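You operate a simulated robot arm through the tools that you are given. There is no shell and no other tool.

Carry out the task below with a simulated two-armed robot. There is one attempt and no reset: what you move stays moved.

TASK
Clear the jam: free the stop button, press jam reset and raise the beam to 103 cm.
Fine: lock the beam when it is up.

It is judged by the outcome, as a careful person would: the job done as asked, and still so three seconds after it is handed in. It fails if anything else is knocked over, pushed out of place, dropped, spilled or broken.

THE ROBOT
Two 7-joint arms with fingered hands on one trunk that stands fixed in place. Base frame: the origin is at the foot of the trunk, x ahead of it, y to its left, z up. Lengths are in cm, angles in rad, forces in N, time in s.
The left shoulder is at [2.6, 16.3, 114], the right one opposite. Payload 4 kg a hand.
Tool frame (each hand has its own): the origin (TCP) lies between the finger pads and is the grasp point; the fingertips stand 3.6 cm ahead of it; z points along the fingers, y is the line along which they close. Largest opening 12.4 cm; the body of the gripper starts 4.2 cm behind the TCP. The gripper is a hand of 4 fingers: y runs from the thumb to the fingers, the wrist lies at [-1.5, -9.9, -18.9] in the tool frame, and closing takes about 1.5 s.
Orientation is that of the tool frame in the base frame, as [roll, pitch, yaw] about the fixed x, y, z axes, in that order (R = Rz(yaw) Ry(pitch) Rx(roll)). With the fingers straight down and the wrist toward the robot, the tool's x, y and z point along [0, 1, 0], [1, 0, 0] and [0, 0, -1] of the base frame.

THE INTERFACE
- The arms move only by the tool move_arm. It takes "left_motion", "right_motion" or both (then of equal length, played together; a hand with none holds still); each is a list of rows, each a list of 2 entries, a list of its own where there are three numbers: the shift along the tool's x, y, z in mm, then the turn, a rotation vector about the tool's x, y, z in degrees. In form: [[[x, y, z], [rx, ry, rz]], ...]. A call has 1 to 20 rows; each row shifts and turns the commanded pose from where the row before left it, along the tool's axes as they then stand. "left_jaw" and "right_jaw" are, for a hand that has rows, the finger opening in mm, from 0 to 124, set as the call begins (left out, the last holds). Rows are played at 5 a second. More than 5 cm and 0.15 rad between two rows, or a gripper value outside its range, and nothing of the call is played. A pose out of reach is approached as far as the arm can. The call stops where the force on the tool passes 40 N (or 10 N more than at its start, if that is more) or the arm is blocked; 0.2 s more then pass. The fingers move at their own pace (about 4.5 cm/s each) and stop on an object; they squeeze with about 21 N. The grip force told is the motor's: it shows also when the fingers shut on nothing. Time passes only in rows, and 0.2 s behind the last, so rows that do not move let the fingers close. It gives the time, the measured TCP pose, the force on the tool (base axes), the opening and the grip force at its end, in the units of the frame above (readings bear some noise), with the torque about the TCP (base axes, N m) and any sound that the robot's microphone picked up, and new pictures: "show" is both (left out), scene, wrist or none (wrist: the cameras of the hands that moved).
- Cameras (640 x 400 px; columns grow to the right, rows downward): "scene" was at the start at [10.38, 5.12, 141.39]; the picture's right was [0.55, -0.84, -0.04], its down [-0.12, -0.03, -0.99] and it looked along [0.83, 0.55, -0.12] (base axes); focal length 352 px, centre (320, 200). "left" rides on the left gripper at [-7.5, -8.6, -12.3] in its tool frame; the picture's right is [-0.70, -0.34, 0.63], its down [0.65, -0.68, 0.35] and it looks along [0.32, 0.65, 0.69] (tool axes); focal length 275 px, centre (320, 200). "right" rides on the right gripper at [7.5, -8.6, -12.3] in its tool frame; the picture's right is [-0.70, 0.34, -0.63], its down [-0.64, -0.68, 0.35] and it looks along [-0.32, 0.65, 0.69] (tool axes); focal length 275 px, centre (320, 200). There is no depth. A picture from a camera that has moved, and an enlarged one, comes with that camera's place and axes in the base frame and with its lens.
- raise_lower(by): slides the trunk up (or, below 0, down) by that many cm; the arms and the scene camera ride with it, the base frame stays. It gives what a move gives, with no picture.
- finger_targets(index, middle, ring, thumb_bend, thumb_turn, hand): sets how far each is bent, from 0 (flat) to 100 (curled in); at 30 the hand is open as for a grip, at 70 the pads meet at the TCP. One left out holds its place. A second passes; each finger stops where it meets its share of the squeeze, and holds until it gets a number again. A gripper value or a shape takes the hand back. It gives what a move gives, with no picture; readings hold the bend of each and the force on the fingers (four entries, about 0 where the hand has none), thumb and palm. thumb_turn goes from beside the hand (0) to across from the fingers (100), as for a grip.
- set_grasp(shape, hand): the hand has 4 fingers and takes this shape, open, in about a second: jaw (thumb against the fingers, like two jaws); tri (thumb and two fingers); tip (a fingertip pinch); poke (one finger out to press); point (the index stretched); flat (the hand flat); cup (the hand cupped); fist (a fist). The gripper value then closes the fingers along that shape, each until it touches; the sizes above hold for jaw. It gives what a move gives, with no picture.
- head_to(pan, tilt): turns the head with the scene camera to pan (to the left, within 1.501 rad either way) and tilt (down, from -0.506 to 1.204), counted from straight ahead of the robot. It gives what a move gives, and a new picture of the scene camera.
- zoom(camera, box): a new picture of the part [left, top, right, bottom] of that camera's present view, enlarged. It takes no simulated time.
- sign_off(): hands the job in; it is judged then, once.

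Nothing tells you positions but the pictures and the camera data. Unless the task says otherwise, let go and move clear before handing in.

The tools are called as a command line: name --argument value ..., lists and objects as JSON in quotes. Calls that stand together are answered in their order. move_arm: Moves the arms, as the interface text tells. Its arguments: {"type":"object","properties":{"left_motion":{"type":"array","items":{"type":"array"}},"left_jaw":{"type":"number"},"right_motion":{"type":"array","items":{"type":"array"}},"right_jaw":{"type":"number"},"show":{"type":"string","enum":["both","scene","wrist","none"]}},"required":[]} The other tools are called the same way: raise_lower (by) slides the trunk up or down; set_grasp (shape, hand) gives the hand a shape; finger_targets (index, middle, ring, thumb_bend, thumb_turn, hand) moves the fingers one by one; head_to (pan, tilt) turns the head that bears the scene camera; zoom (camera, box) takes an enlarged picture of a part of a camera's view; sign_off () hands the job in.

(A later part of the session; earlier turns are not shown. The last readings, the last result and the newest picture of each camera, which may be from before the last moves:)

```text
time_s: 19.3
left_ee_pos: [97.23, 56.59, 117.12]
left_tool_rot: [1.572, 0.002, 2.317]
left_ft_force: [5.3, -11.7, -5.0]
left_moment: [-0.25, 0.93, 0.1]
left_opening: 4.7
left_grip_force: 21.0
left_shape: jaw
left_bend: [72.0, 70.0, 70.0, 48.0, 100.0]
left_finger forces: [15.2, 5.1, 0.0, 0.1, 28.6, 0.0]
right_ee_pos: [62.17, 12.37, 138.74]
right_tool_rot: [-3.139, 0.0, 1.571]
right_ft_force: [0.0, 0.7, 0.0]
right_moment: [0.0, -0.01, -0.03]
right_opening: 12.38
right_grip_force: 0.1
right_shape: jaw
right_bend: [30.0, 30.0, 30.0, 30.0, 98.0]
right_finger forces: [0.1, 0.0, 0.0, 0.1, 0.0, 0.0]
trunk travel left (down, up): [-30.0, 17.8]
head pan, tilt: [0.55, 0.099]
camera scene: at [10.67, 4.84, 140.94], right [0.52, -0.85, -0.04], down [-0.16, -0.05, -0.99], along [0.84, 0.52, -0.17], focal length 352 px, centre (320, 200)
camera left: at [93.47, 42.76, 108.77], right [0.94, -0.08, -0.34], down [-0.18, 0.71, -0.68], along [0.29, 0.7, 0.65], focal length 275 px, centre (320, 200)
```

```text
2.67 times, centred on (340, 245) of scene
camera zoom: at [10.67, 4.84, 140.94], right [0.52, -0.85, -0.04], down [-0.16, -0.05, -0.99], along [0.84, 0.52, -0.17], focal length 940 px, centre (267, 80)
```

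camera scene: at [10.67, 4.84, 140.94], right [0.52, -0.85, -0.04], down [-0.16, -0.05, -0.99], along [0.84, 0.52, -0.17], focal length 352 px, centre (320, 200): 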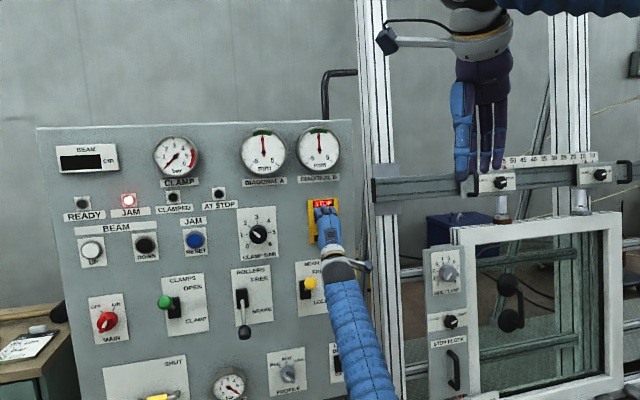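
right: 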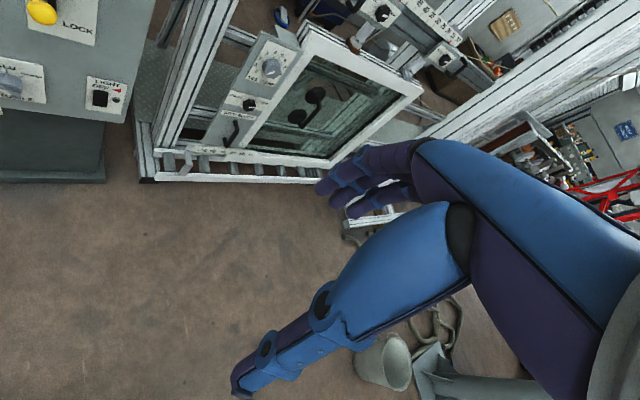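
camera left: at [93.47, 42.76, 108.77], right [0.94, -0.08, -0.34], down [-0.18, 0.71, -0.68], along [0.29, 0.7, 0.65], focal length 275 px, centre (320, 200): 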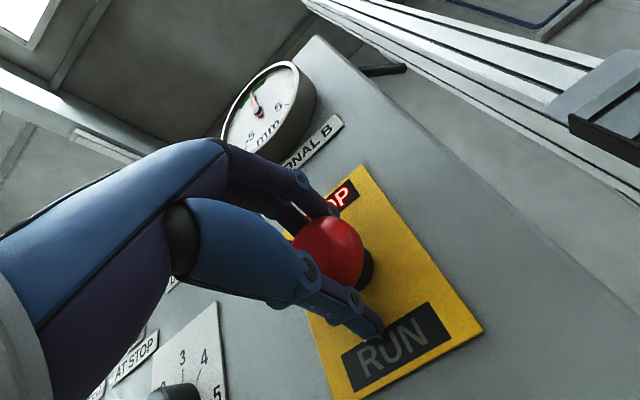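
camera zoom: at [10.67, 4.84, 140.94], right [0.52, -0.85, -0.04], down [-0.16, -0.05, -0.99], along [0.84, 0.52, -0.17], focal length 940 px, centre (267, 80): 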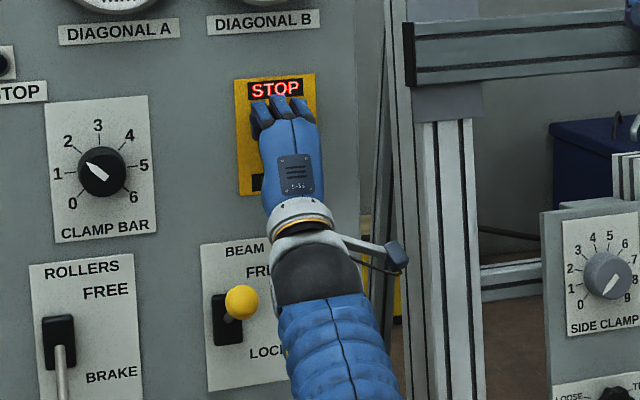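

move_arm --left_motion '[[[0, 0, 0], [0, 0, 0]], [[0, 0, 0], [0, 0, 0]], [[0, 0, 0], [0, 0, 0]], [[0, 0, 0], [0, 0, 0]], [[0, 0, 0], [0, 0, 0]]]' --left_jaw 90 --show "wrist"

move_arm --left_motion '[[[0, 0, 5], [0, 0, 0]], [[0, 0, 0], [0, 0, 0]]]' --show "wrist"

move_arm --left_motion '[[[0, 0, 0], [0, 0, 0]], [[0, 0, 0], [0, 0, 0]], [[0, 0, 0], [0, 0, 0]], [[0, 0, 0], [0, 0, 0]], [[0, 0, 0], [0, 0, 0]], [[0, 0, 0], [0, 0, 0]], [[0, 0, 0], [0, 0, 0]]]' --left_jaw 20 --show "wrist"

```text
time_s: 20.5
left_ee_pos: [97.33, 56.59, 117.24]
left_tool_rot: [1.571, 0.001, 2.315]
left_ft_force: [0.0, 0.3, 0.6]
left_moment: [-0.01, 0.03, 0.0]
left_opening: 8.99
left_grip_force: 0.1
left_shape: jaw
left_bend: [34.0, 37.0, 36.0, 39.0, 99.0]
left_finger forces: [0.0, 0.0, 0.1, 0.1, 0.6, 0.1]
right_ee_pos: [62.02, 12.55, 138.82]
right_tool_rot: [-3.141, 0.001, 1.571]
right_ft_force: [0.9, -0.7, 0.0]
right_moment: [0.01, -0.04, -0.02]
right_opening: 12.36
right_grip_force: 0.1
right_shape: jaw
right_bend: [30.0, 30.0, 30.0, 30.0, 98.0]
right_finger forces: [0.0, 0.0, 0.0, 0.0, 0.0, 0.0]
trunk travel left (down, up): [-30.0, 17.8]
head pan, tilt: [0.55, 0.099]
camera left: at [93.4, 42.75, 108.78], right [0.94, -0.08, -0.34], down [-0.18, 0.71, -0.68], along [0.29, 0.7, 0.65], focal length 275 px, centre (320, 200)
```

left: 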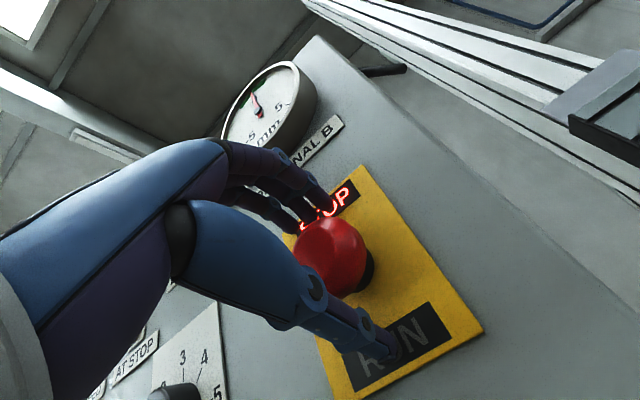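

```text
time_s: 21.1
left_ee_pos: [97.54, 56.64, 117.26]
left_tool_rot: [1.566, 0.004, 2.317]
left_ft_force: [-18.0, -14.2, -1.5]
left_moment: [0.23, -0.34, 0.12]
left_opening: 8.8
left_grip_force: 0.1
left_shape: jaw
left_bend: [33.0, 37.0, 36.0, 38.0, 99.0]
left_finger forces: [7.7, 8.6, 0.0, 0.0, 6.8, 0.0]
right_ee_pos: [61.88, 12.29, 138.86]
right_tool_rot: [3.14, -0.002, 1.57]
right_ft_force: [0.1, 0.7, 1.0]
right_moment: [-0.02, -0.06, 0.0]
right_opening: 12.38
right_grip_force: 0.0
right_shape: jaw
right_bend: [30.0, 30.0, 30.0, 30.0, 98.0]
right_finger forces: [0.0, 0.0, 0.1, 0.1, 0.1, 0.0]
trunk travel left (down, up): [-30.0, 17.8]
head pan, tilt: [0.55, 0.099]
camera left: at [93.63, 42.86, 108.97], right [0.94, -0.08, -0.33], down [-0.18, 0.71, -0.68], along [0.29, 0.7, 0.65], focal length 275 px, centre (320, 200)
```

left: 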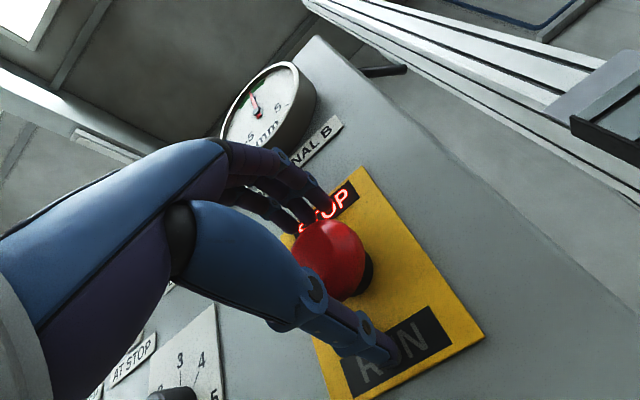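

```text
time_s: 21.6
left_ee_pos: [97.9, 56.55, 116.38]
left_tool_rot: [1.582, -0.001, 2.314]
left_ft_force: [-31.0, -24.7, -25.3]
left_moment: [-1.01, 1.06, 0.04]
left_opening: 4.93
left_grip_force: 21.0
left_shape: jaw
left_bend: [53.0, 55.0, 51.0, 56.0, 100.0]
left_finger forces: [3.2, 2.0, 0.1, 0.0, 52.7, 0.0]
right_ee_pos: [62.01, 12.31, 138.82]
right_tool_rot: [3.142, 0.0, 1.571]
right_ft_force: [-0.1, -0.4, -0.8]
right_moment: [-0.02, 0.01, 0.0]
right_opening: 12.35
right_grip_force: 0.0
right_shape: jaw
right_bend: [30.0, 30.0, 30.0, 30.0, 98.0]
right_finger forces: [0.1, 0.0, 0.0, 0.1, 0.1, 0.0]
trunk travel left (down, up): [-30.0, 17.8]
head pan, tilt: [0.55, 0.099]
stopped in row 2 (left hand): the force on the tool passed its limit at 43 N (the readings are from after the stop); the commanded pose is now the measured one
camera left: at [93.8, 42.72, 108.07], right [0.93, -0.09, -0.34], down [-0.19, 0.7, -0.68], along [0.3, 0.7, 0.64], focal length 275 px, centre (320, 200)
```

left: 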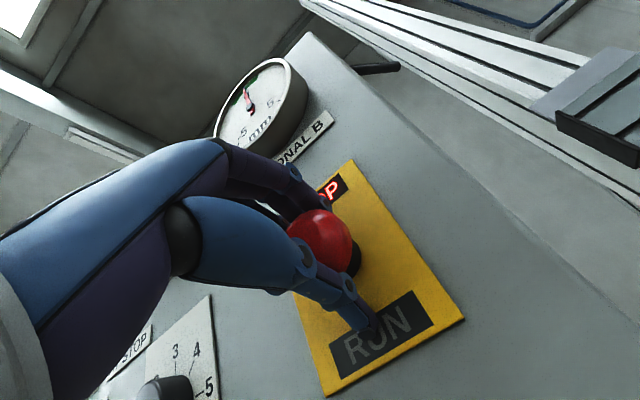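

The fingertips touch the panel now. I'll ease back a little with the grip closed, then pull straight out.

move_arm --left_motion '[[[0, 3, -4], [0, 0, 0]], [[0, 3, 0], [0, 0, 0]], [[0, 0, 0], [0, 0, 0]], [[0, 0, 0], [0, 0, 0]], [[0, 0, 0], [0, 0, 0]]]' --left_jaw 10 --show "wrist"

move_arm --left_motion '[[[0, 0, -3], [0, 0, 0]], [[0, 0, -3], [0, 0, 0]], [[0, 0, -3], [0, 0, 0]], [[0, 0, 0], [0, 0, 0]]]'

```text
time_s: 22.9
left_ee_pos: [97.67, 56.59, 117.05]
left_tool_rot: [1.58, -0.001, 2.311]
left_ft_force: [-17.4, -13.5, -41.6]
left_moment: [-0.69, 0.86, 0.05]
left_opening: 5.52
left_grip_force: 20.6
left_shape: jaw
left_bend: [75.0, 55.0, 54.0, 53.0, 100.0]
left_finger forces: [0.9, 0.4, 0.0, 0.1, 51.0, 0.1]
right_ee_pos: [62.18, 12.58, 138.79]
right_tool_rot: [-3.139, 0.001, 1.573]
right_ft_force: [0.2, 0.8, -1.0]
right_moment: [-0.01, -0.01, 0.0]
right_opening: 12.4
right_grip_force: 0.1
right_shape: jaw
right_bend: [30.0, 30.0, 30.0, 30.0, 98.0]
right_finger forces: [0.1, 0.1, 0.1, 0.1, 0.0, 0.1]
trunk travel left (down, up): [-30.0, 17.8]
head pan, tilt: [0.55, 0.099]
camera left: at [93.72, 42.78, 108.65], right [0.93, -0.09, -0.34], down [-0.19, 0.7, -0.68], along [0.3, 0.7, 0.64], focal length 275 px, centre (320, 200)
```

left: 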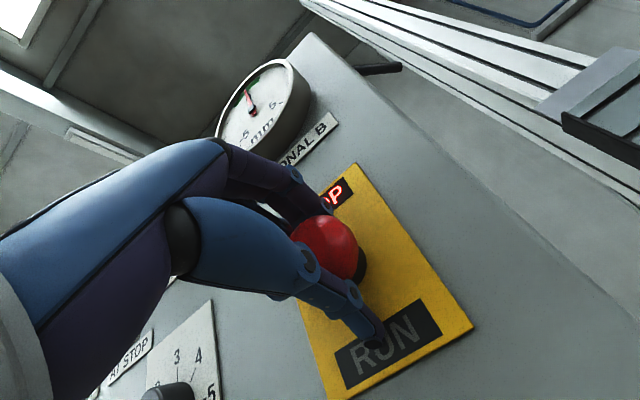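

```text
time_s: 23.9
left_ee_pos: [97.08, 56.07, 116.87]
left_tool_rot: [1.582, -0.001, 2.314]
left_ft_force: [-1.7, 0.4, -38.1]
left_moment: [-0.19, 0.37, -0.01]
left_opening: 6.21
left_grip_force: 21.2
left_shape: jaw
left_bend: [55.0, 55.0, 54.0, 53.0, 100.0]
left_finger forces: [2.2, 0.0, 0.1, 0.0, 38.3, 0.0]
right_ee_pos: [62.26, 12.72, 138.54]
right_tool_rot: [-3.138, 0.002, 1.57]
right_ft_force: [0.0, -0.1, -0.4]
right_moment: [0.01, -0.01, 0.0]
right_opening: 12.39
right_grip_force: 0.1
right_shape: jaw
right_bend: [30.0, 30.0, 30.0, 30.0, 98.0]
right_finger forces: [0.0, 0.0, 0.0, 0.1, 0.0, 0.0]
trunk travel left (down, up): [-30.0, 17.8]
head pan, tilt: [0.55, 0.099]
heard: click
camera scene: at [10.95, 5.11, 140.89], right [0.52, -0.85, -0.04], down [-0.16, -0.05, -0.98], along [0.84, 0.52, -0.17], focal length 352 px, centre (320, 200)
camera left: at [93.13, 42.29, 108.58], right [0.93, -0.09, -0.35], down [-0.19, 0.7, -0.68], along [0.3, 0.7, 0.64], focal length 275 px, centre (320, 200)
```

scene: 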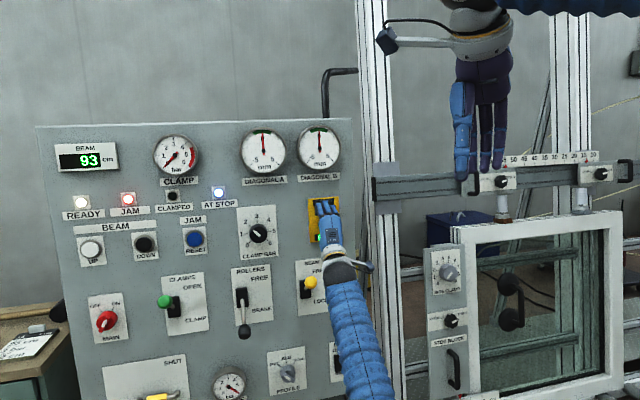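
left: 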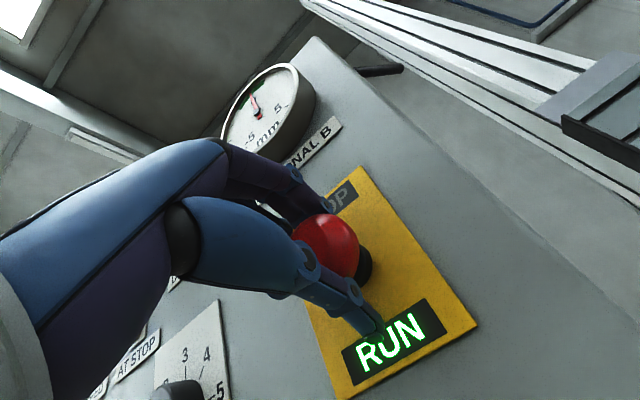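

It clicked out: RUN is lit and the beam display reads 93 cm. I'll open the hand and back away without pushing on the button.

move_arm --left_motion '[[[0, 0, 0], [0, 0, 0]], [[0, 0, 0], [0, 0, 0]], [[0, 0, 0], [0, 0, 0]], [[0, 0, 0], [0, 0, 0]], [[0, 0, 0], [0, 0, 0]], [[0, 0, 0], [0, 0, 0]], [[0, 0, -20], [0, 0, 0]], [[0, 0, -40], [0, 0, 0]], [[0, 0, -40], [0, 0, 0]], [[0, 0, -40], [0, 0, 0]], [[0, 0, -40], [0, 0, 0]], [[0, 0, 0], [0, 0, 0]]]' --left_jaw 124

zoom --camera "scene" --box '[40, 120, 360, 320]'

```text
time_s: 26.6
left_ee_pos: [82.87, 46.15, 120.33]
left_tool_rot: [1.541, 0.007, 2.341]
left_ft_force: [-0.3, -0.4, -0.2]
left_moment: [-0.02, 0.01, 0.01]
left_opening: 12.37
left_grip_force: 0.1
left_shape: jaw
left_bend: [30.0, 30.0, 30.0, 30.0, 97.0]
left_finger forces: [0.1, 0.0, 0.0, 0.1, 0.0, 0.0]
right_ee_pos: [61.97, 12.47, 138.79]
right_tool_rot: [3.141, 0.0, 1.57]
right_ft_force: [-0.7, 0.1, 0.9]
right_moment: [0.0, -0.03, 0.0]
right_opening: 12.35
right_grip_force: 0.0
right_shape: jaw
right_bend: [30.0, 30.0, 30.0, 30.0, 98.0]
right_finger forces: [0.0, 0.0, 0.0, 0.1, 0.0, 0.0]
trunk travel left (down, up): [-30.0, 17.8]
head pan, tilt: [0.55, 0.099]
stopped in row 12 (left hand): the arm was blocked; the commanded pose is now the measured one
camera scene: at [10.55, 4.88, 140.95], right [0.52, -0.85, -0.04], down [-0.16, -0.05, -0.99], along [0.84, 0.52, -0.16], focal length 352 px, centre (320, 200)
camera left: at [79.53, 32.24, 111.52], right [0.95, -0.05, -0.31], down [-0.18, 0.71, -0.68], along [0.26, 0.7, 0.67], focal length 275 px, centre (320, 200)
```

scene: 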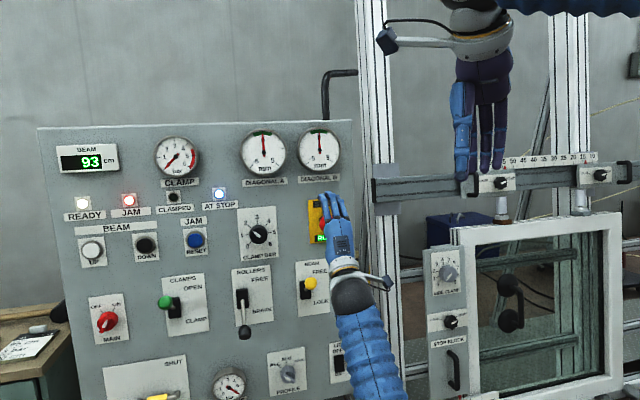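
left: 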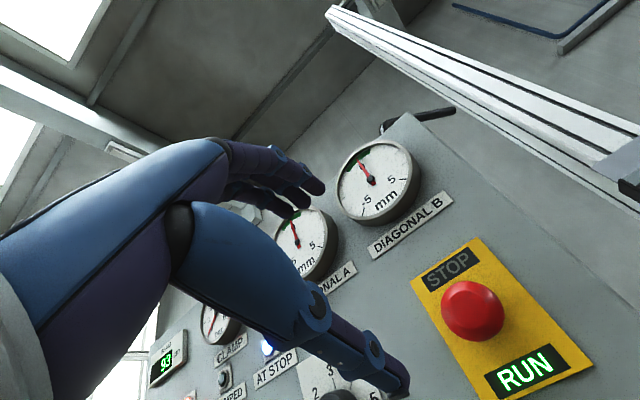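

```text
2.00 times, centred on (200, 220) of scene
camera zoom: at [10.55, 4.88, 140.95], right [0.52, -0.85, -0.04], down [-0.16, -0.05, -0.99], along [0.84, 0.52, -0.16], focal length 705 px, centre (560, 160)
```

zoom: 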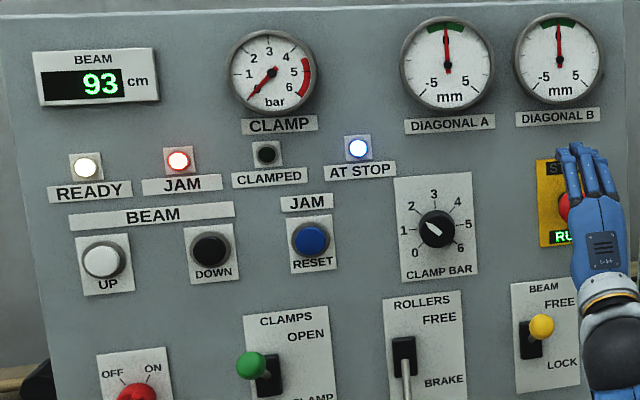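

STOP is freed, READY is lit and the display reads 93 cm. I'll form a poking finger and slide over in front of JAM RESET.

set_grasp --hand "left" --shape "poke"

move_arm --left_motion '[[[40, -5, 0], [1.7, -1.5, 0]], [[40, -6, 0], [0, 0, 0]], [[40, -6, 0], [0, 0, 0]], [[40, -6, 0], [0, 0, 0]], [[40, -6, 0], [0, 0, 0]], [[40, -6, 0], [0, 0, 0]], [[40, -6, 0], [0, 0, 0]], [[40, -6, 0], [0, 0, 0]], [[34, -6, 0], [0, 0, 0]], [[0, 0, 0], [0, 0, 0]]]'

```text
time_s: 27.6
left_ee_pos: [82.93, 46.07, 120.15]
left_tool_rot: [1.543, 0.007, 2.342]
left_ft_force: [0.0, -1.1, 0.2]
left_moment: [0.05, -0.01, 0.02]
left_opening: 0.02
left_grip_force: 0.0
left_shape: poke
left_bend: [70.0, 70.0, 99.0, 0.0, 100.0]
left_finger forces: [0.1, 0.0, 0.0, 0.0, 0.0, 0.1]
right_ee_pos: [61.85, 12.46, 138.7]
right_tool_rot: [3.141, 0.0, 1.57]
right_ft_force: [-0.4, -0.5, 0.3]
right_moment: [0.01, 0.0, 0.0]
right_opening: 12.36
right_grip_force: 0.1
right_shape: jaw
right_bend: [30.0, 30.0, 30.0, 30.0, 98.0]
right_finger forces: [0.0, 0.0, 0.1, 0.0, 0.1, 0.0]
trunk travel left (down, up): [-30.0, 17.8]
head pan, tilt: [0.55, 0.099]
```

```text
time_s: 29.8
left_ee_pos: [59.05, 71.77, 114.47]
left_tool_rot: [1.576, 0.007, 2.314]
left_ft_force: [-0.3, -0.3, 0.5]
left_moment: [-0.02, -0.02, -0.01]
left_opening: 0.0
left_grip_force: 0.1
left_shape: poke
left_bend: [70.0, 70.0, 99.0, 0.0, 100.0]
left_finger forces: [0.1, 0.1, 0.0, 0.1, 0.0, 0.0]
right_ee_pos: [62.11, 12.39, 138.81]
right_tool_rot: [3.141, 0.0, 1.572]
right_ft_force: [-0.5, 0.3, 0.2]
right_moment: [0.01, 0.0, 0.01]
right_opening: 12.35
right_grip_force: 0.1
right_shape: jaw
right_bend: [30.0, 30.0, 30.0, 30.0, 98.0]
right_finger forces: [0.0, 0.1, 0.0, 0.0, 0.0, 0.0]
trunk travel left (down, up): [-30.0, 17.8]
head pan, tilt: [0.55, 0.099]
camera scene: at [10.62, 4.86, 140.94], right [0.52, -0.85, -0.04], down [-0.16, -0.05, -0.99], along [0.84, 0.52, -0.16], focal length 352 px, centre (320, 200)
camera left: at [55.04, 57.89, 106.21], right [0.94, -0.09, -0.34], down [-0.18, 0.7, -0.69], along [0.3, 0.71, 0.64], focal length 275 px, centre (320, 200)
```

scene: 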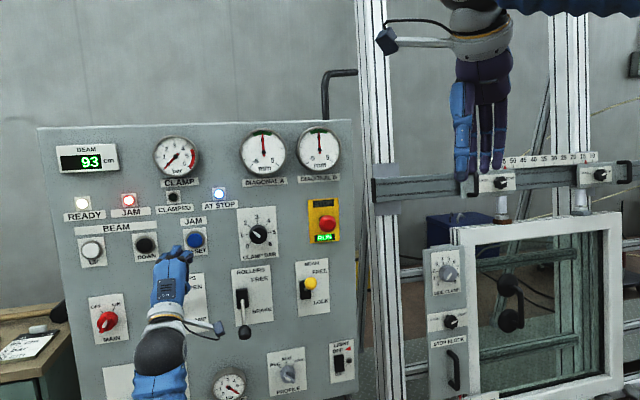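
left: 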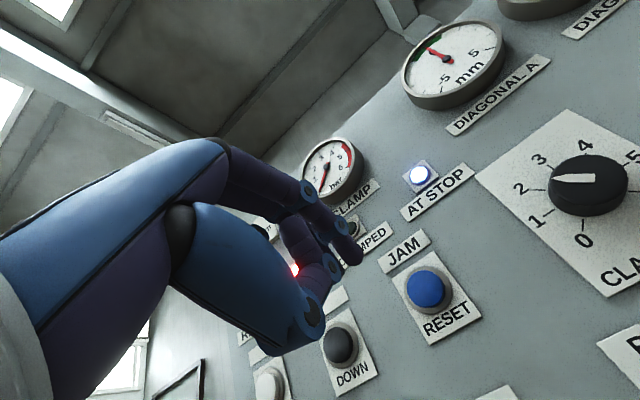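

zoom --camera "left" --box '[200, 150, 520, 390]'

zoom --camera "scene" --box '[100, 200, 260, 350]'

```text
1.67 times, centred on (360, 270) of left
camera zoom: at [55.04, 57.89, 106.21], right [0.94, -0.09, -0.34], down [-0.18, 0.7, -0.69], along [0.3, 0.71, 0.64], focal length 459 px, centre (253, 83)
```

zoom: 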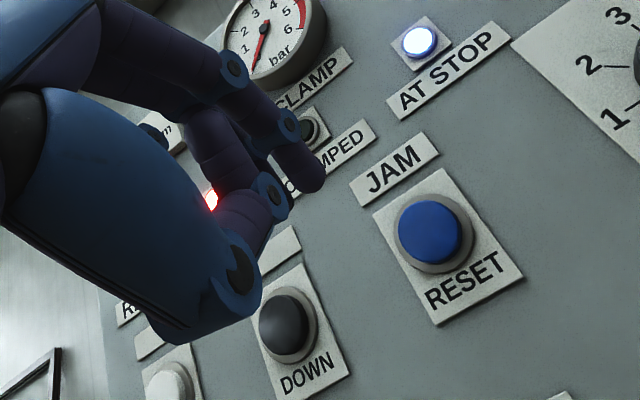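

```text
2.67 times, centred on (180, 275) of scene
camera zoom: at [10.62, 4.86, 140.94], right [0.52, -0.85, -0.04], down [-0.16, -0.05, -0.99], along [0.84, 0.52, -0.16], focal length 940 px, centre (693, 0)
```

zoom: 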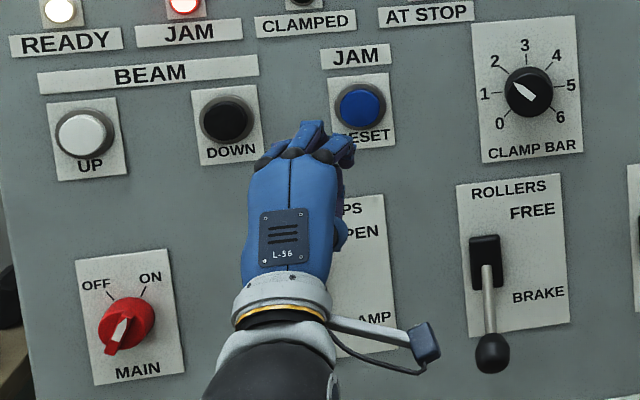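

The "poke" shape leaves the finger half-curled. I'll try "point" with a straight index finger instead.

set_grasp --hand "left" --shape "point"

zoom --camera "left" --box '[160, 120, 560, 370]'

zoom --camera "scene" --box '[100, 200, 260, 350]'

```text
time_s: 30.6
left_ee_pos: [58.96, 71.8, 114.57]
left_tool_rot: [1.576, 0.008, 2.312]
left_ft_force: [0.4, -0.4, 0.3]
left_moment: [0.02, -0.01, 0.0]
left_opening: 11.61
left_grip_force: 0.0
left_shape: point
left_bend: [32.0, 100.0, 100.0, 100.0, 89.0]
left_finger forces: [0.0, 0.1, 0.0, 0.0, 0.1, 0.1]
right_ee_pos: [62.01, 12.5, 138.82]
right_tool_rot: [-3.139, 0.001, 1.571]
right_ft_force: [-0.7, 0.3, -0.1]
right_moment: [0.0, 0.01, 0.0]
right_opening: 12.37
right_grip_force: 0.0
right_shape: jaw
right_bend: [30.0, 30.0, 30.0, 30.0, 98.0]
right_finger forces: [0.1, 0.0, 0.0, 0.0, 0.1, 0.0]
trunk travel left (down, up): [-30.0, 17.8]
head pan, tilt: [0.55, 0.099]
```

```text
1.60 times, centred on (360, 245) of left
camera zoom: at [55.04, 57.9, 106.21], right [0.94, -0.09, -0.33], down [-0.18, 0.7, -0.69], along [0.3, 0.71, 0.64], focal length 440 px, centre (256, 128)
```

zoom: 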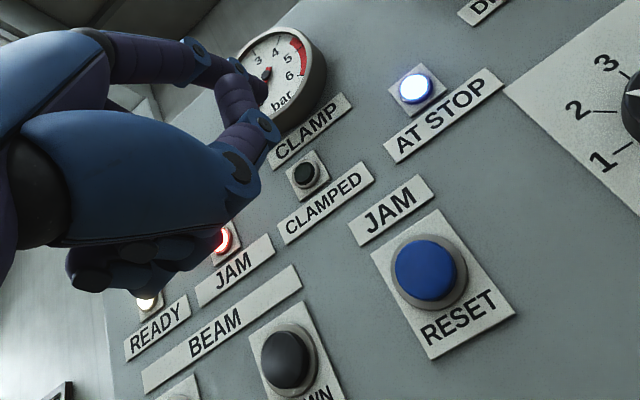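

```text
2.67 times, centred on (180, 275) of scene
camera zoom: at [10.59, 4.9, 140.94], right [0.52, -0.85, -0.04], down [-0.16, -0.05, -0.99], along [0.84, 0.52, -0.16], focal length 940 px, centre (693, 0)
```

zoom: 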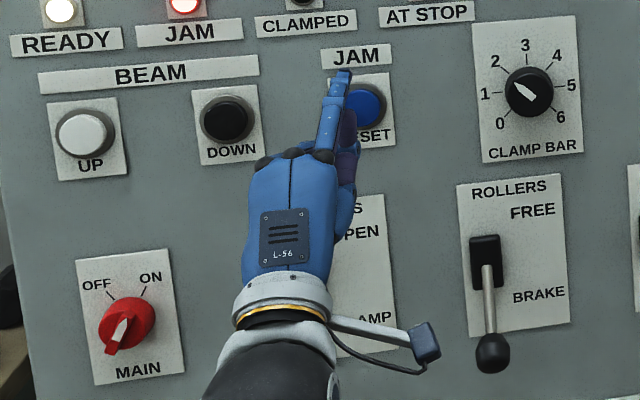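

With a straight index the hand would sit low near the green clamp lever. A closed fingertip pinch on the tool axis keeps it clear, so I'll try that.

set_grasp --hand "left" --shape "tip"

move_arm --left_motion '[[[0, 0, 0], [0, 0, 0]], [[0, 0, 0], [0, 0, 0]], [[0, 0, 0], [0, 0, 0]], [[0, 0, 0], [0, 0, 0]], [[0, 0, 0], [0, 0, 0]], [[0, 0, 0], [0, 0, 0]], [[0, 0, 0], [0, 0, 0]]]' --left_jaw 0

zoom --camera "left" --box '[160, 120, 560, 370]'

zoom --camera "scene" --box '[100, 200, 260, 350]'

```text
time_s: 31.6
left_ee_pos: [58.92, 71.76, 114.51]
left_tool_rot: [1.576, 0.008, 2.314]
left_ft_force: [0.1, -0.1, -0.1]
left_moment: [0.0, -0.01, -0.05]
left_opening: 12.37
left_grip_force: 0.1
left_shape: tip
left_bend: [31.0, 98.0, 99.0, 30.0, 97.0]
left_finger forces: [0.0, 0.1, 0.0, 0.0, 0.2, 0.0]
right_ee_pos: [62.08, 12.5, 138.78]
right_tool_rot: [3.141, -0.001, 1.571]
right_ft_force: [-0.8, -0.1, 0.2]
right_moment: [0.0, 0.03, -0.01]
right_opening: 12.37
right_grip_force: 0.0
right_shape: jaw
right_bend: [30.0, 30.0, 30.0, 30.0, 98.0]
right_finger forces: [0.1, 0.1, 0.1, 0.0, 0.1, 0.0]
trunk travel left (down, up): [-30.0, 17.8]
head pan, tilt: [0.55, 0.099]
```

```text
time_s: 33.1
left_ee_pos: [58.9, 71.77, 114.53]
left_tool_rot: [1.576, 0.008, 2.313]
left_ft_force: [-0.1, 1.2, -0.7]
left_moment: [-0.03, -0.01, 0.02]
left_opening: 0.0
left_grip_force: 0.1
left_shape: tip
left_bend: [70.0, 98.0, 99.0, 70.0, 100.0]
left_finger forces: [0.0, 0.0, 0.0, 0.0, 0.0, 0.0]
right_ee_pos: [61.94, 12.43, 138.78]
right_tool_rot: [-3.141, 0.0, 1.569]
right_ft_force: [0.1, 0.3, -0.5]
right_moment: [-0.03, -0.01, -0.03]
right_opening: 12.39
right_grip_force: 0.0
right_shape: jaw
right_bend: [30.0, 30.0, 30.0, 30.0, 98.0]
right_finger forces: [0.0, 0.1, 0.0, 0.0, 0.0, 0.0]
trunk travel left (down, up): [-30.0, 17.8]
head pan, tilt: [0.55, 0.099]
camera scene: at [10.58, 4.91, 140.94], right [0.52, -0.85, -0.04], down [-0.16, -0.05, -0.99], along [0.84, 0.52, -0.16], focal length 352 px, centre (320, 200)
camera left: at [55.04, 57.91, 106.2], right [0.94, -0.09, -0.33], down [-0.18, 0.7, -0.69], along [0.3, 0.71, 0.64], focal length 275 px, centre (320, 200)
```

scene: 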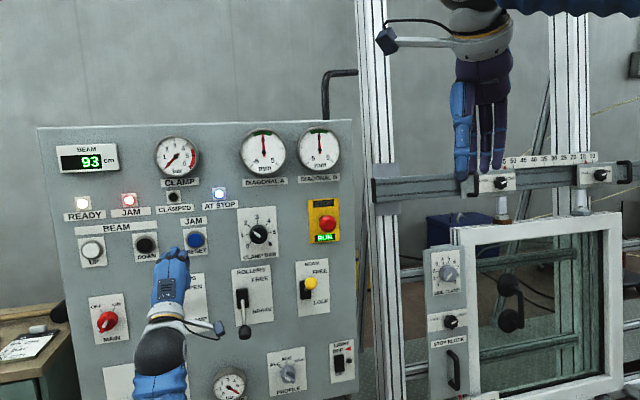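
left: 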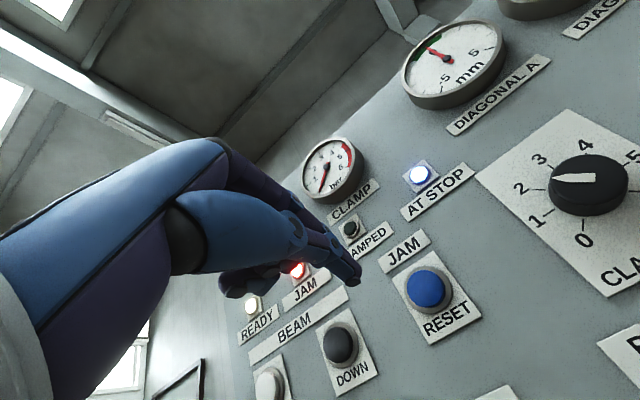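

```text
1.60 times, centred on (360, 245) of left
camera zoom: at [55.04, 57.91, 106.2], right [0.94, -0.09, -0.33], down [-0.18, 0.7, -0.69], along [0.3, 0.71, 0.64], focal length 440 px, centre (256, 128)
```

zoom: 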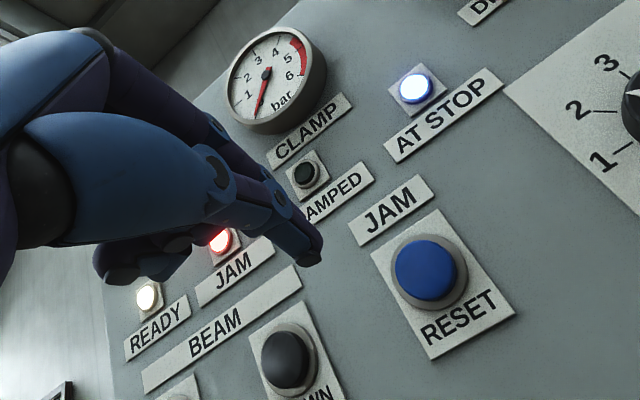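

```text
2.67 times, centred on (180, 275) of scene
camera zoom: at [10.58, 4.91, 140.94], right [0.52, -0.85, -0.04], down [-0.16, -0.05, -0.99], along [0.84, 0.52, -0.16], focal length 940 px, centre (693, 0)
```

zoom: 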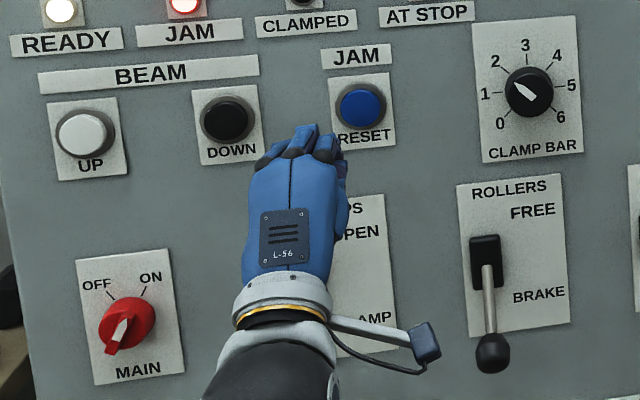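

The pinch tip sits on the tool axis about 4 cm ahead of the TCP. RESET is about 16 cm ahead of it and 1 cm up. I'll approach.

move_arm --left_motion '[[[3, 6, 30], [0, 0, 0]], [[0, 5, 30], [0, 0, 0]], [[0, 0, 30], [0, 0, 0]], [[0, 0, 30], [0, 0, 0]], [[0, 0, 0], [0, 0, 0]]]'

zoom --camera "left" --box '[160, 120, 560, 370]'

```text
time_s: 34.4
left_ee_pos: [67.61, 80.11, 115.57]
left_tool_rot: [1.575, 0.006, 2.315]
left_ft_force: [-0.9, 0.3, 1.5]
left_moment: [-0.02, 0.01, 0.0]
left_opening: 0.01
left_grip_force: 21.3
left_shape: tip
left_bend: [70.0, 100.0, 100.0, 70.0, 100.0]
left_finger forces: [0.0, 0.0, 0.0, 0.0, 0.0, 0.0]
right_ee_pos: [61.92, 12.53, 138.89]
right_tool_rot: [-3.141, 0.001, 1.569]
right_ft_force: [-0.3, -0.3, 0.1]
right_moment: [0.01, 0.01, 0.01]
right_opening: 12.36
right_grip_force: 0.1
right_shape: jaw
right_bend: [30.0, 30.0, 30.0, 30.0, 98.0]
right_finger forces: [0.0, 0.0, 0.1, 0.0, 0.0, 0.0]
trunk travel left (down, up): [-30.0, 17.8]
head pan, tilt: [0.55, 0.099]
camera scene: at [10.55, 4.89, 140.95], right [0.52, -0.85, -0.04], down [-0.16, -0.05, -0.99], along [0.84, 0.52, -0.16], focal length 352 px, centre (320, 200)
camera left: at [63.69, 66.3, 107.19], right [0.94, -0.09, -0.33], down [-0.18, 0.7, -0.69], along [0.3, 0.71, 0.64], focal length 275 px, centre (320, 200)
```

scene: 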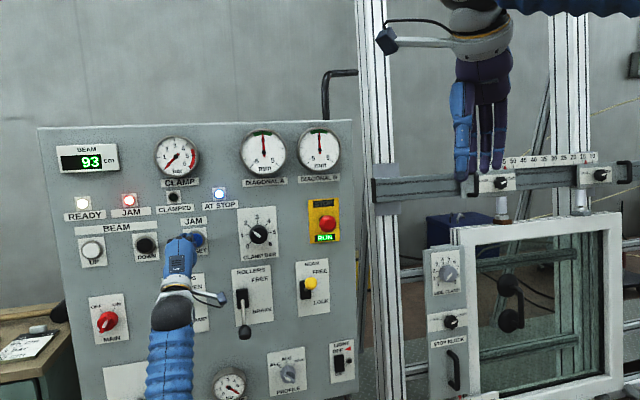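
left: 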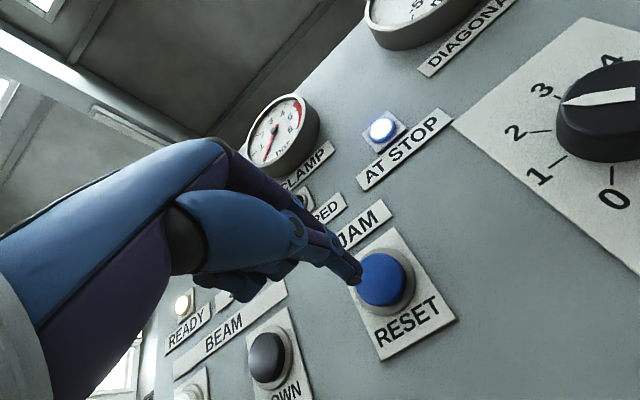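

```text
1.60 times, centred on (360, 245) of left
camera zoom: at [63.69, 66.3, 107.19], right [0.94, -0.09, -0.33], down [-0.18, 0.7, -0.69], along [0.3, 0.71, 0.64], focal length 440 px, centre (256, 128)
```

zoom: 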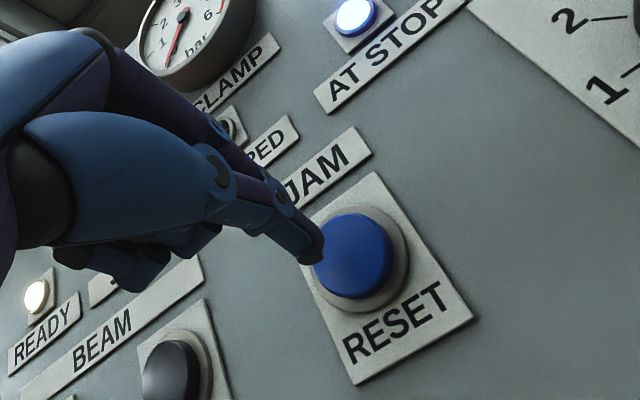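

Alignment is good with the tip about 4 cm from the blue button. I'll advance and press gently.

move_arm --left_motion '[[[2, 2, 15], [0, 0, 0]], [[1, 0, 15], [0, 0, 0]], [[0, 0, 5], [0, 0, 0]], [[0, 0, 5], [0, 0, 0]], [[0, 0, 0], [0, 0, 0]]]'

zoom --camera "left" --box '[160, 120, 560, 370]'

```text
time_s: 35.5
left_ee_pos: [70.16, 83.04, 115.88]
left_tool_rot: [1.573, 0.008, 2.313]
left_ft_force: [-14.2, -9.3, -3.0]
left_moment: [-0.06, 0.08, 0.02]
left_opening: 0.02
left_grip_force: 20.7
left_shape: tip
left_bend: [70.0, 100.0, 100.0, 70.0, 100.0]
left_finger forces: [0.1, 0.0, 0.0, 0.0, 0.0, 0.0]
right_ee_pos: [61.88, 12.39, 138.82]
right_tool_rot: [3.14, 0.0, 1.572]
right_ft_force: [-0.4, -0.3, -0.3]
right_moment: [0.04, 0.01, -0.01]
right_opening: 12.4
right_grip_force: 0.1
right_shape: jaw
right_bend: [30.0, 30.0, 30.0, 30.0, 98.0]
right_finger forces: [0.0, 0.0, 0.1, 0.0, 0.0, 0.1]
trunk travel left (down, up): [-30.0, 17.8]
head pan, tilt: [0.55, 0.099]
heard: click
camera scene: at [10.45, 4.83, 140.95], right [0.52, -0.85, -0.04], down [-0.16, -0.05, -0.99], along [0.84, 0.52, -0.16], focal length 352 px, centre (320, 200)
camera left: at [66.28, 69.17, 107.47], right [0.94, -0.09, -0.33], down [-0.18, 0.7, -0.69], along [0.29, 0.7, 0.65], focal length 275 px, centre (320, 200)
```

scene: 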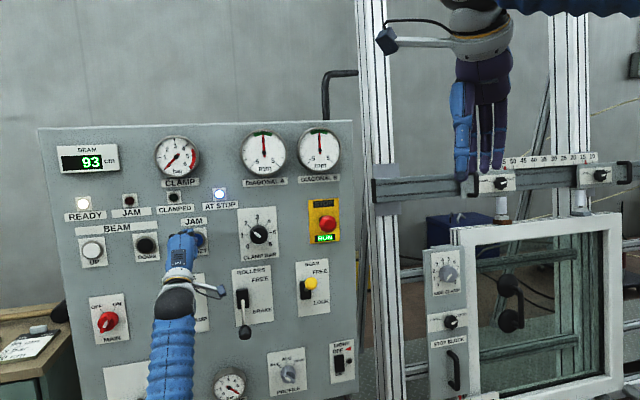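
left: 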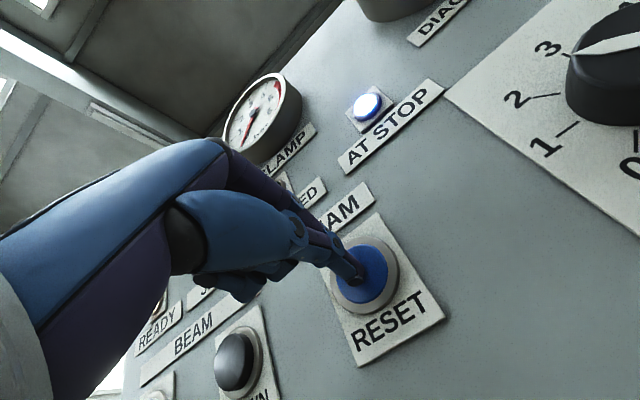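

```text
1.60 times, centred on (360, 245) of left
camera zoom: at [66.28, 69.17, 107.47], right [0.94, -0.09, -0.33], down [-0.18, 0.7, -0.69], along [0.29, 0.7, 0.65], focal length 440 px, centre (256, 128)
```

zoom: 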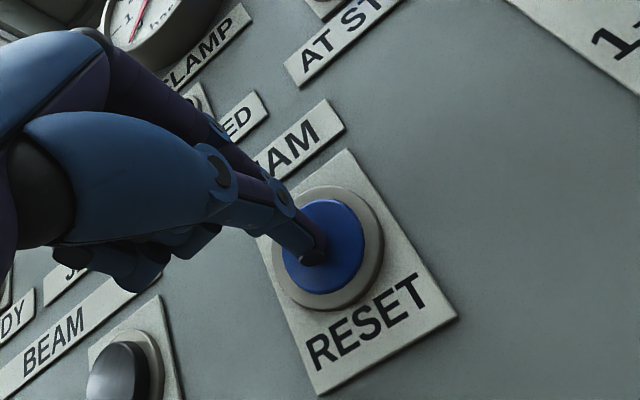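

RESET clicked and the JAM lamp went out. Now I'll retreat and slide left to BEAM UP.

move_arm --left_motion '[[[0, 0, -20], [0, 0, 0]], [[0, 0, -40], [0, 0, 0]], [[44, 0, 0], [0, 0, 0]], [[44, 0, 0], [0, 0, 0]], [[44, 0, 0], [0, 0, 0]], [[44, 0, 0], [0, 0, 0]], [[44, 0, 0], [0, 0, 0]], [[44, 0, 0], [0, 0, 0]], [[0, 0, 0], [0, 0, 0]]]'

zoom --camera "left" --box '[160, 120, 560, 370]'

zoom --camera "scene" --box '[30, 130, 350, 330]'

```text
time_s: 37.5
left_ee_pos: [48.12, 98.39, 115.58]
left_tool_rot: [1.576, 0.008, 2.313]
left_ft_force: [0.7, 0.1, 0.5]
left_moment: [-0.03, 0.0, 0.02]
left_opening: 0.02
left_grip_force: 21.3
left_shape: tip
left_bend: [70.0, 100.0, 100.0, 70.0, 100.0]
left_finger forces: [0.0, 0.0, 0.0, 0.1, 0.0, 0.0]
right_ee_pos: [62.05, 12.45, 138.66]
right_tool_rot: [3.141, -0.001, 1.572]
right_ft_force: [0.4, -0.3, 0.7]
right_moment: [0.0, -0.01, -0.01]
right_opening: 12.37
right_grip_force: 0.1
right_shape: jaw
right_bend: [30.0, 30.0, 30.0, 30.0, 98.0]
right_finger forces: [0.1, 0.0, 0.0, 0.0, 0.0, 0.0]
trunk travel left (down, up): [-30.0, 17.8]
head pan, tilt: [0.55, 0.099]
camera scene: at [10.65, 4.87, 140.93], right [0.52, -0.85, -0.04], down [-0.16, -0.05, -0.99], along [0.84, 0.52, -0.17], focal length 352 px, centre (320, 200)
camera left: at [44.17, 84.59, 107.31], right [0.94, -0.09, -0.34], down [-0.18, 0.7, -0.69], along [0.3, 0.71, 0.64], focal length 275 px, centre (320, 200)
```

scene: 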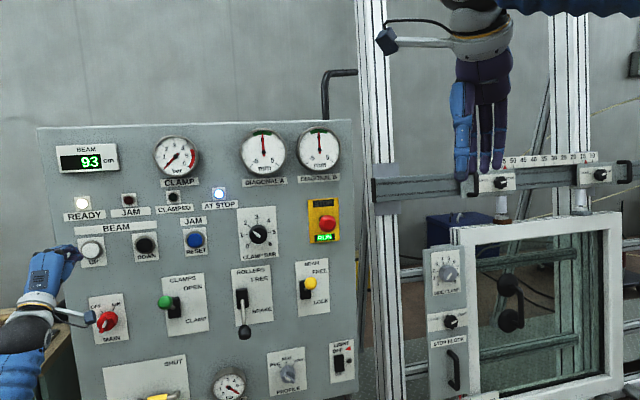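
left: 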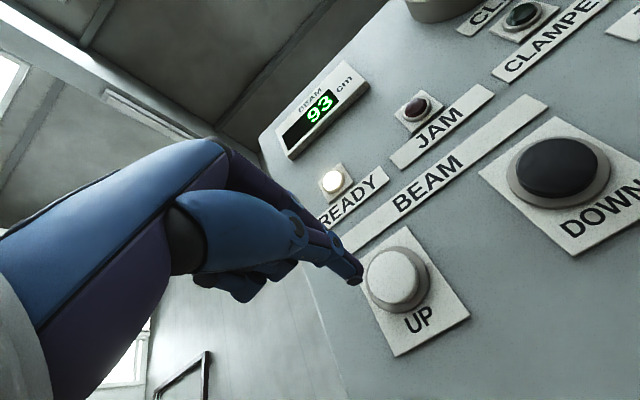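

```text
1.60 times, centred on (360, 245) of left
camera zoom: at [44.17, 84.59, 107.31], right [0.94, -0.09, -0.34], down [-0.18, 0.7, -0.69], along [0.3, 0.71, 0.64], focal length 440 px, centre (256, 128)
```

zoom: 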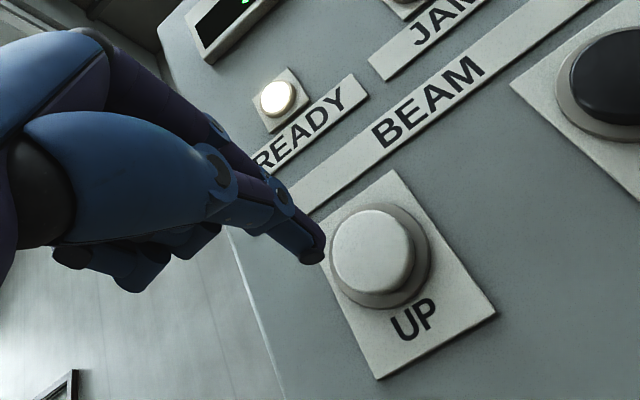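

```text
2.00 times, centred on (190, 230) of scene
camera zoom: at [10.65, 4.87, 140.93], right [0.52, -0.85, -0.04], down [-0.16, -0.05, -0.99], along [0.84, 0.52, -0.17], focal length 705 px, centre (580, 140)
```

zoom: 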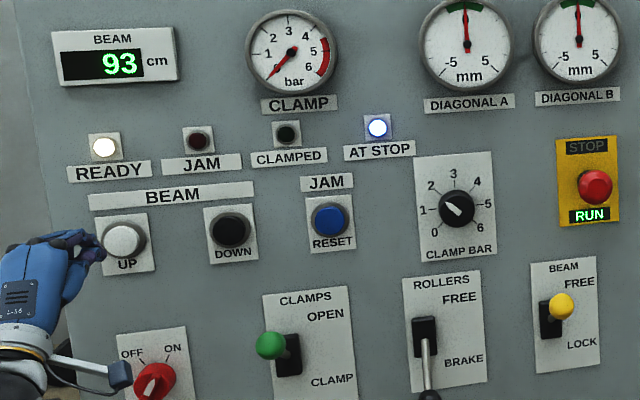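

The tip is lined up with UP. I'll approach to just short of contact, then press in small steps while reading the display.

move_arm --left_motion '[[[-3, 4, 20], [0, 0, 0]], [[0, 0, 15], [0, 0, 0]], [[0, 0, 5], [0, 0, 0]], [[0, 0, 0], [0, 0, 0]]]'

zoom --camera "left" --box '[160, 120, 560, 370]'

```text
time_s: 38.5
left_ee_pos: [51.23, 100.98, 115.88]
left_tool_rot: [1.576, 0.009, 2.313]
left_ft_force: [-0.8, -0.6, -0.1]
left_moment: [-0.02, 0.02, 0.01]
left_opening: 0.01
left_grip_force: 20.9
left_shape: tip
left_bend: [70.0, 100.0, 100.0, 70.0, 100.0]
left_finger forces: [0.0, 0.1, 0.0, 0.0, 0.0, 0.1]
right_ee_pos: [61.96, 12.48, 138.78]
right_tool_rot: [-3.14, 0.001, 1.571]
right_ft_force: [0.6, -0.1, -0.7]
right_moment: [0.01, 0.02, 0.0]
right_opening: 12.39
right_grip_force: 0.0
right_shape: jaw
right_bend: [30.0, 30.0, 30.0, 30.0, 98.0]
right_finger forces: [0.1, 0.0, 0.1, 0.0, 0.0, 0.0]
trunk travel left (down, up): [-30.0, 17.8]
head pan, tilt: [0.55, 0.099]
camera scene: at [10.56, 4.92, 140.94], right [0.52, -0.85, -0.04], down [-0.16, -0.05, -0.99], along [0.84, 0.52, -0.16], focal length 352 px, centre (320, 200)
camera left: at [47.28, 87.11, 107.59], right [0.94, -0.09, -0.33], down [-0.18, 0.7, -0.69], along [0.3, 0.71, 0.64], focal length 275 px, centre (320, 200)
```

scene: 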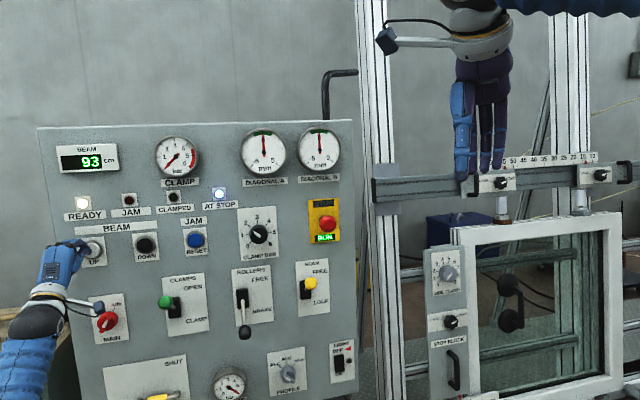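
left: 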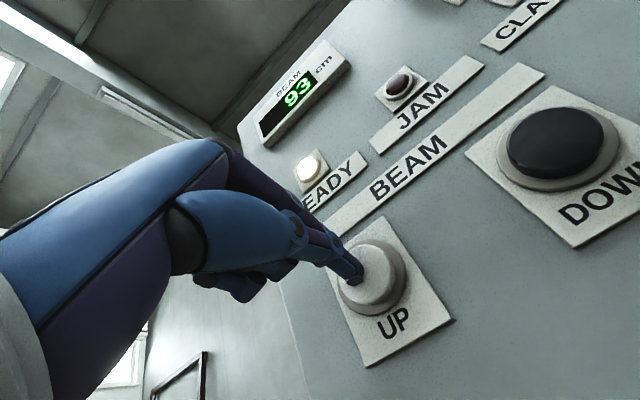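

```text
1.60 times, centred on (360, 245) of left
camera zoom: at [47.28, 87.11, 107.59], right [0.94, -0.09, -0.33], down [-0.18, 0.7, -0.69], along [0.3, 0.71, 0.64], focal length 440 px, centre (256, 128)
```

zoom: 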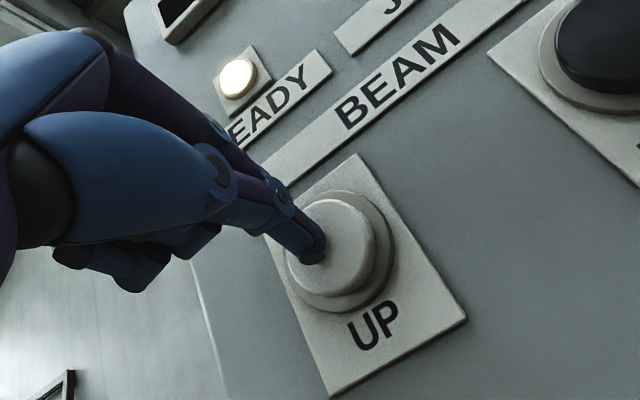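

move_arm --left_motion '[[[0, 0, 6], [0, 0, 0]], [[0, 0, 5], [0, 0, 0]]]'

```text
time_s: 39.1
left_ee_pos: [51.73, 101.67, 116.12]
left_tool_rot: [1.572, 0.005, 2.314]
left_ft_force: [-16.7, -17.5, -3.9]
left_moment: [-0.13, 0.13, -0.13]
left_opening: 0.02
left_grip_force: 20.7
left_shape: tip
left_bend: [70.0, 100.0, 100.0, 70.0, 100.0]
left_finger forces: [0.1, 0.0, 0.0, 0.1, 0.0, 0.0]
right_ee_pos: [61.84, 12.37, 138.84]
right_tool_rot: [3.14, -0.001, 1.57]
right_ft_force: [0.4, -0.4, -0.3]
right_moment: [0.0, 0.0, -0.04]
right_opening: 12.38
right_grip_force: 0.0
right_shape: jaw
right_bend: [30.0, 30.0, 30.0, 30.0, 98.0]
right_finger forces: [0.1, 0.0, 0.1, 0.0, 0.1, 0.0]
trunk travel left (down, up): [-30.0, 17.8]
head pan, tilt: [0.55, 0.099]
heard: click
camera scene: at [10.39, 4.75, 140.96], right [0.52, -0.85, -0.04], down [-0.16, -0.05, -0.99], along [0.84, 0.52, -0.16], focal length 352 px, centre (320, 200)
camera left: at [47.89, 87.77, 107.77], right [0.94, -0.09, -0.33], down [-0.18, 0.7, -0.69], along [0.29, 0.7, 0.65], focal length 275 px, centre (320, 200)
```

scene: 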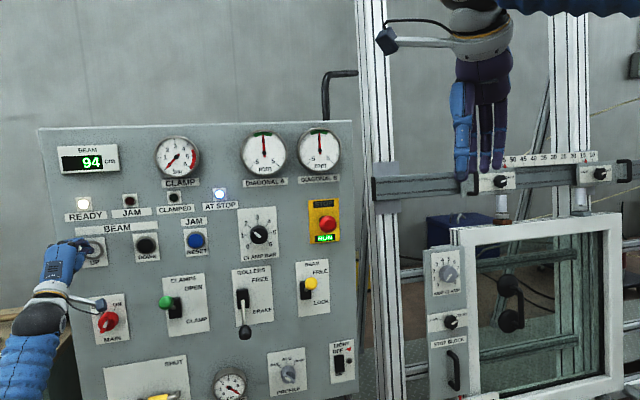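
left: 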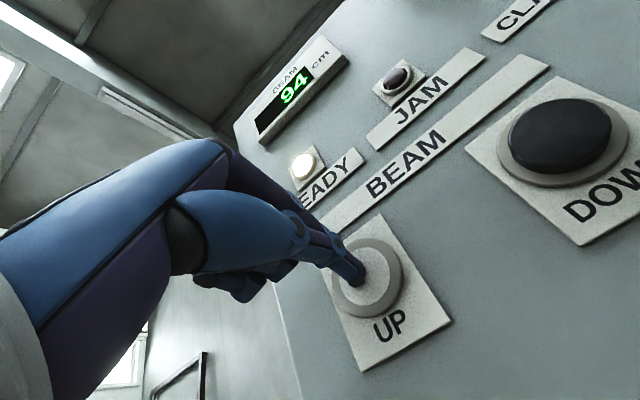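

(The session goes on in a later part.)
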